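You operate a simulated robot arm through the tools that you are given. There is no shell and no other tool. Be economical: measure what you need, move in short steps, check, and stop when the job is done.

Carry out the task below with a simulated robot arm. There is one attempt and no reset: what you move stays moved.

TASK
Press the fan button to switch it on.

It is judged by the outcome, as a careful person would: the job done as asked, and still so three seconds after it is handed in. It fails if anything else is knocked over, pushed out of place, dropped, spilled or broken.

THE ROBOT
A 7-joint arm with a two-finger parallel gripper, fixed in place. Base frame: the origin is at the foot of the arm, x ahead of it, y to its left, z up; the work surface is at about z = 25. Lengths are in mm, angles in rad, forces in N, time in s.
With the tool pointing down near the work surface it reaches from about 220 to 620 mm from the base axis. Its first joint turns from -1.152 to 1.152 rad. Payload 2.6 kg.
Tool frame: the origin (TCP) lies between the finger pads and is the grasp point; the fingertips stand 30 mm ahead of it; z points along the fingers, y is the line along which they close. The gripper opens to 94 mm. The fingers are 28 mm wide and 10 mm thick; the gripper's body (50 by 96 mm) begins 55 mm behind the TCP.
Orientation is that of the tool frame in the base frame, as [roll, pitch, yaw] about the fixed x, y, z axes, in that order (R = Rz(yaw) Ry(pitch) Rx(roll)). With the fingers straight down and closing along the base's y, the tool's x points along the base's -x, its y along +y and its z along -z.

THE INTERFACE
- The arm moves only by the tool drive_tool. Its arguments are lists of equal length, an entry for each row: "delta_pos": the shift along the tool's x, y, z in mm, a list of three; "dr": the turn, a rotation vector about the tool's x, y, z in rad, a list of three; "jaw": the opening, from 0 (shut) to 1 (fully open). In form: {"delta_pos": [[tx, ty, tz], ...], "dr": [[ax, ay, az], ...], "jaw": [jaw, ...]}. A call has 1 to 8 rows; each row is the pose to reach, as a shift and turn from the pose commanded when the call began, along the tool's axes at that moment. A row lasts 0.2 s, in which the tool goes at most 50 mm and 0.15 rad; a call with a longer step from one row to the next is refused whole, and so is a gripper value outside its range. A pose out of reach is approached as far as the arm can. The call stops where the force on the tool passes 40 N (or 10 N more than at its start, if that is more) or the arm is blocked; 0.2 s more then pass. The fingers move at their own pace (about 72 mm/s each) and stop on an object; they squeeze with about 34 N. The grip force told is the motor's: it shows also when the fingers shut on nothing. Time passes only in rows, and 0.2 s behind the last, so rows that repeat a pose let the fingers close. It gives the time, the measured TCP pose, the force on the tool (base axes), the opening and the grip force at its end, in the units of the frame above (readings bear some noise).
- Cameras (640 x 400 px; columns grow to the right, rows downward): "scene" is fixed at [40.3, 426.4, 594.7]; the picture's right is [-0.82, -0.57, 0.00], its down [-0.21, 0.30, -0.93] and it looks along [0.53, -0.76, -0.37] (base axes); focal length 328 px, centre (320, 200). "wrist" rides on the gripper at [-37, 0, -58] in the tool frame; the picture's right is [0.00, -1.00, 0.00], its down [0.97, 0.00, -0.24] and it looks along [0.24, 0.00, 0.97] (tool axes); focal length 218 px, centre (320, 200).
- capture(camera): a new picture of that camera. No time passes.
- pixel_to_xyz(camera, pixels): for up to 12 pixels [column, row] of the newest picture of that camera ("zoom" is the newest enlarged one), the place [x, y, z] in the base frame of the surface seen there, good to about 2 mm, but the place of the scene camera against the robot may be out by one fixed shift of up to 18 mm in any direction. No time passes.
- close_up(camera, box): a new picture of the part [left, top, right, bottom] of that camera's present view, enlarged. No time passes.
- close_job(): hands the job in; it is judged then, once.

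Work in short steps. Measure before you move; look again where a grasp or a placing could have gone wrong, and mend it. You have 60 turns and 30 pictures in all, the two below and enlarged ones among them. Open the gripper and draw the arm clear of the work before you hand the job in, unless the task says otherwise; then end with one line.

The tools are called as a command line: name --argument value ..., lists and objects as JSON in quotes. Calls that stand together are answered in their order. drive_tool: Moves the arm, as the interface text tells. Its arguments: {"type":"object","properties":{"delta_pos":{"type":"array","items":{"type":"array","items":{"type":"number"}}},"dr":{"type":"array","items":{"type":"array","items":{"type":"number"}}},"jaw":{"type":"array","items":{"type":"number"}}},"required":["delta_pos","dr","jaw"]} The other tools are called the same way: capture (camera) takes a picture; pixel_to_xyz (camera, pixels) gives the place of the surface under pixels of a picture; close_up (camera, box) takes an enlarged picture of a part of a camera's view; close_job () hands the job in.

At the start:

```text
t: 0.0
ee_pos: [279.3, -228.8, 354.4]
orientation: [3.141, 0.0, -3.141]
contact_force: [0.2, 0.0, -0.8]
gripper_width: 94.0
gripper_force: 0.2
```

scene: 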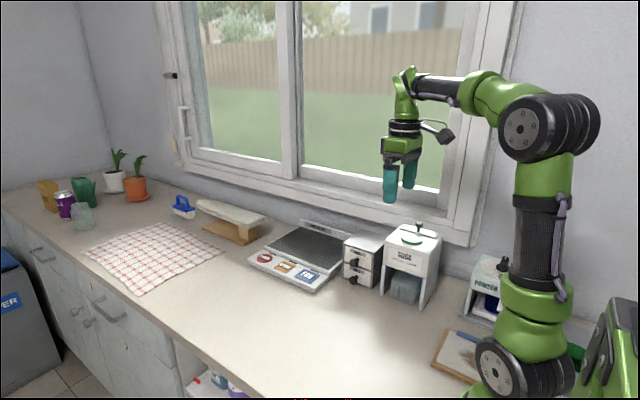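
wrist: 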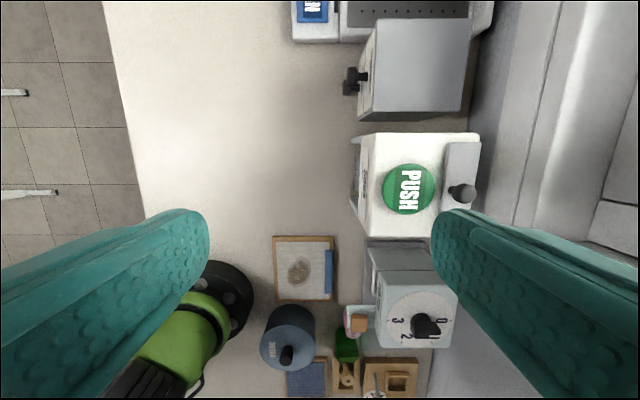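

The fan button must be identified; the device near (305,255) in the scene has three labelled buttons, so I enlarge that region.

close_up --camera "scene" --box '[235, 215, 355, 295]'

close_up --camera "scene" --box '[340, 215, 520, 335]'

```text
5.00 times, centred on (295, 255) of scene
```

zoom: 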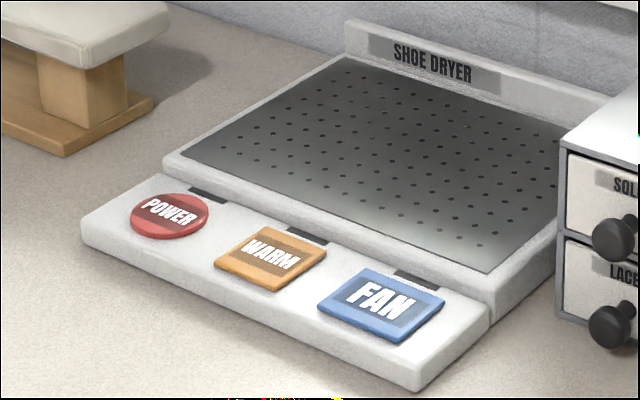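

```text
3.33 times, centred on (430, 275) of scene
```

zoom: 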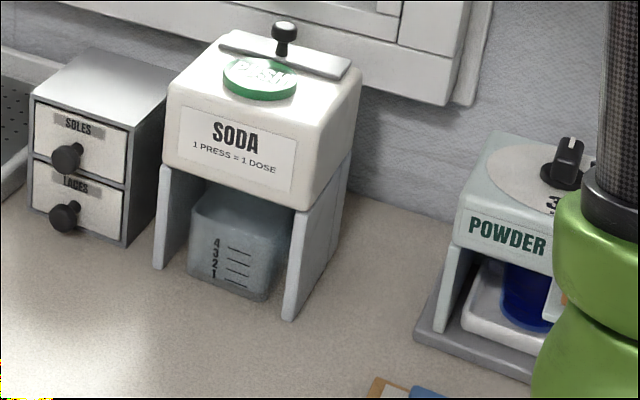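

The FAN button is the blue one, at about scene (307,276) and wrist (313,10). I measure it from both cameras.

pixel_to_xyz --camera "scene" --pixels '[[307.2, 275.8], [289, 268], [262, 258], [318, 282], [412, 240], [317, 269]]'

pixel_to_xyz --camera "wrist" --pixels '[[313, 10], [410, 190], [299, 20], [327, 20], [300, 34]]'

```text
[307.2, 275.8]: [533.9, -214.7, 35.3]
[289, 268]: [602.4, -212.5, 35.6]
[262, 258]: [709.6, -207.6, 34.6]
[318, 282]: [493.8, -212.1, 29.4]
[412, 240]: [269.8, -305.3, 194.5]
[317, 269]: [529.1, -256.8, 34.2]
```

```text
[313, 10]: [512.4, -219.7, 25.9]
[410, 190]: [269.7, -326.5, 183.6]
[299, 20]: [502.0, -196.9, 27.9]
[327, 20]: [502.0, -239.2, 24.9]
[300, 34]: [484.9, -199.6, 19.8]
```

I move ahead at the present height with the gripper shutting, to view the button from nearer.

drive_tool --delta_pos '[[-45, 0, 0], [-90, 0, 0], [-135, 0, 0], [-180, 0, 0], [-200, 0, 40], [-200, 0, 80], [-200, 0, 80]]' --dr '[[0, 0, 0], [0, 0, 0], [0, 0, 0], [0, 0, 0], [0, 0, 0], [0, 0, 0], [0, 0, 0]]' --jaw '[0, 0, 0, 0, 0, 0, 0]'

capture --camera "wrist"

```text
t: 1.6
ee_pos: [477.2, -229.0, 275.1]
orientation: [-3.141, -0.001, 3.141]
contact_force: [0.2, -0.4, 0.3]
gripper_width: 0.0
gripper_force: 33.1
```

```text
25 pictures are left
```

wrist: 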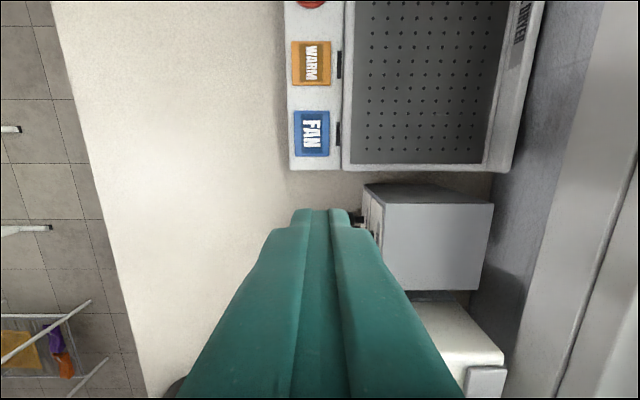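

pixel_to_xyz --camera "wrist" --pixels '[[311, 133], [297, 133], [327, 133], [311, 114], [311, 152], [311, 165], [338, 133], [357, 222], [311, 62], [350, 160]]'

```text
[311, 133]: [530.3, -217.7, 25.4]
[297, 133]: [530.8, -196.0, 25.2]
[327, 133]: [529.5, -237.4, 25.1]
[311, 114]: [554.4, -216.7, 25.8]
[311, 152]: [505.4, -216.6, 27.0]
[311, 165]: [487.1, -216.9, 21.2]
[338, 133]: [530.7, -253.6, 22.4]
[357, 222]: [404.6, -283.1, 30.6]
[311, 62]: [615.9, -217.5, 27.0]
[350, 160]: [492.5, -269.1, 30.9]
```

The button's centre is about (530,-217), its top near z 26–35. I go above it and descend to fingertip z≈60.

drive_tool --delta_pos '[[-30, 6, 0], [-51, 11.5, 20], [-51, 11.5, 60], [-51, 11.5, 100], [-51, 11.5, 140], [-51, 11.5, 170], [-51, 11.5, 180], [-51, 11.5, 180]]' --dr '[[0, 0, 0], [0, 0, 0], [0, 0, 0], [0, 0, 0], [0, 0, 0], [0, 0, 0], [0, 0, 0], [0, 0, 0]]' --jaw '[0, 0, 0, 0, 0, 0, 0, 0]'

close_up --camera "scene" --box '[235, 215, 355, 295]'

capture --camera "wrist"

```text
t: 3.4
ee_pos: [530.6, -218.5, 94.0]
orientation: [-3.141, -0.001, -3.141]
contact_force: [-0.5, 0.4, -0.1]
gripper_width: 0.2
gripper_force: 33.0
```

```text
5.00 times, centred on (295, 255) of scene
```

zoom: 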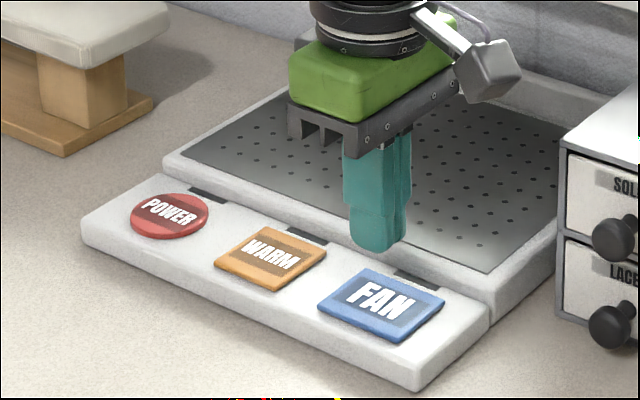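

```text
23 pictures are left
```

wrist: 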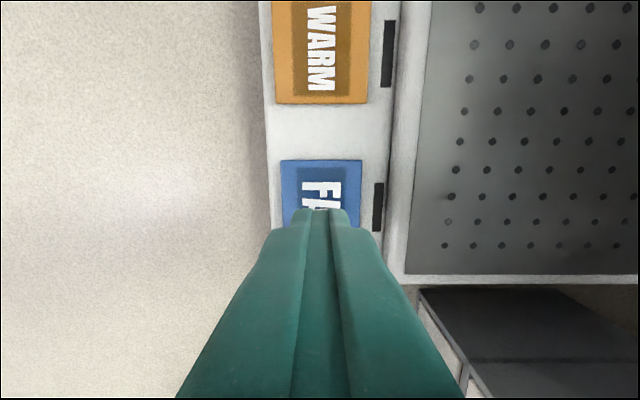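

The tip is over FAN (edges 281–362 columns). Descending: quick to tip z≈42, then in small steps.

drive_tool --delta_pos '[[0, 0, 12], [0, 0, 22], [0, 0, 25], [0, 0, 28], [0, 0, 30], [0, 0, 32]]' --dr '[[0, 0, 0], [0, 0, 0], [0, 0, 0], [0, 0, 0], [0, 0, 0], [0, 0, 0]]' --jaw '[0, 0, 0, 0, 0, 0]'

close_up --camera "scene" --box '[235, 215, 355, 295]'

```text
t: 4.8
ee_pos: [530.4, -217.3, 63.0]
orientation: [-3.141, 0.0, -3.141]
contact_force: [0.8, 0.0, 0.2]
gripper_width: 0.0
gripper_force: 32.5
```

```text
5.00 times, centred on (295, 255) of scene
```

zoom: 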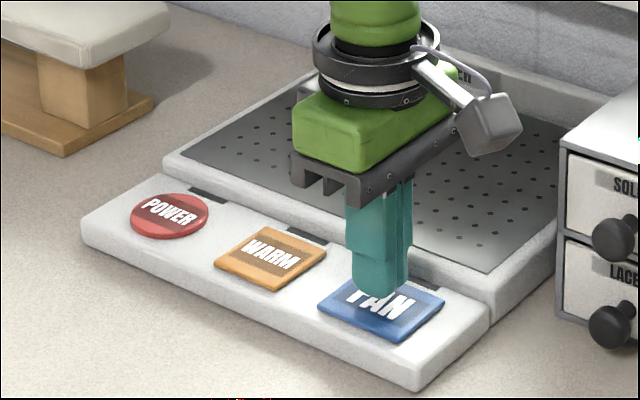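

No contact yet at tip z≈33. I go on in 1.5 mm steps.

drive_tool --delta_pos '[[0, 0, 1.5], [0, 0, 3], [0, 0, 4.5], [0, 0, 6]]' --dr '[[0, 0, 0], [0, 0, 0], [0, 0, 0], [0, 0, 0]]' --jaw '[0, 0, 0, 0]'

close_up --camera "scene" --box '[235, 215, 355, 295]'

```text
t: 5.8
ee_pos: [530.4, -217.2, 56.1]
orientation: [-3.141, 0.0, -3.141]
contact_force: [0.5, -0.2, 0.4]
gripper_width: 0.0
gripper_force: 32.5
```

```text
5.00 times, centred on (295, 255) of scene
```

zoom: 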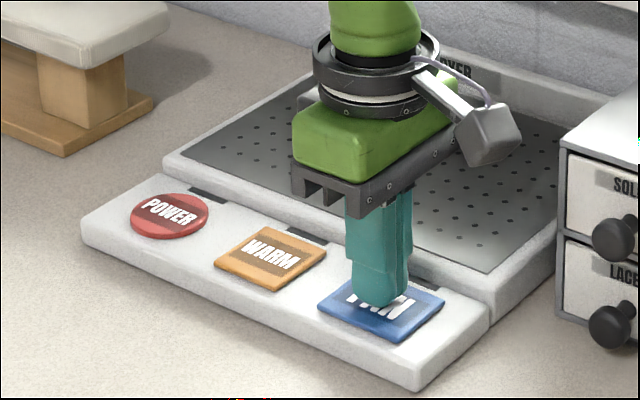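

Tip at z≈26, no force yet; the button top should be right below. Continue with small steps.

drive_tool --delta_pos '[[0, 0, 1], [0, 0, 2], [0, 0, 3], [0, 0, 4]]' --dr '[[0, 0, 0], [0, 0, 0], [0, 0, 0], [0, 0, 0]]' --jaw '[0, 0, 0, 0]'

close_up --camera "scene" --box '[235, 215, 355, 295]'

```text
t: 6.8
ee_pos: [529.8, -217.3, 53.8]
orientation: [3.141, 0.002, -3.141]
contact_force: [1.6, 0.9, 2.2]
gripper_width: 0.1
gripper_force: 33.1
```

```text
5.00 times, centred on (295, 255) of scene
```

zoom: 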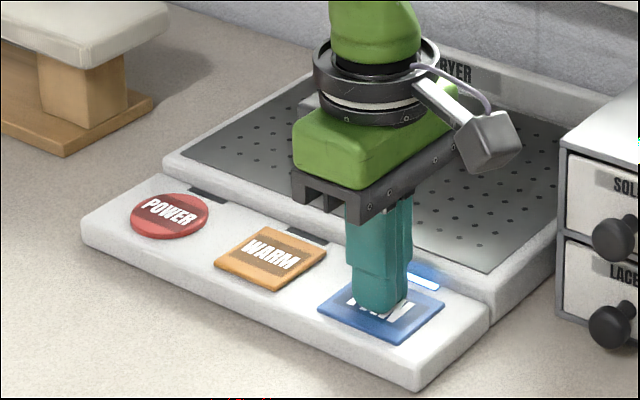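

The lamp behind FAN lights blue, so it has triggered. I lift straight up and check it stays lit.

drive_tool --delta_pos '[[0, 0, -10], [0, 0, -40], [0, 0, -80], [0, 0, -120], [0, 0, -160], [0, 0, -190], [0, 0, -190]]' --dr '[[0, 0, 0], [0, 0, 0], [0, 0, 0], [0, 0, 0], [0, 0, 0], [0, 0, 0], [0, 0, 0]]' --jaw '[0, 0, 0, 0, 0.5, 1, 1]'

close_up --camera "scene" --box '[235, 215, 355, 295]'

```text
t: 8.4
ee_pos: [530.1, -219.4, 242.8]
orientation: [-3.14, 0.0, 3.141]
contact_force: [0.5, -0.5, -0.2]
gripper_width: 94.1
gripper_force: 0.1
```

```text
5.00 times, centred on (295, 255) of scene
```

zoom: 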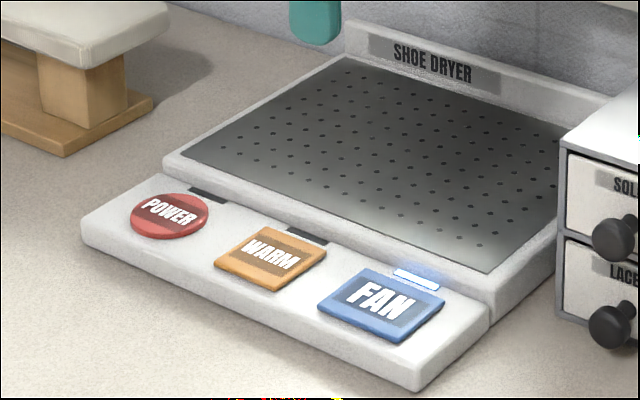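

The FAN lamp stays lit with the arm clear and the gripper open, and the POWER and WARM lamps are still off. I hand the job in.

close_job

```text
The job is handed in.
```

I pressed the blue FAN button on the shoe dryer; its lamp came on and stayed lit after the arm lifted clear, and nothing else was touched.
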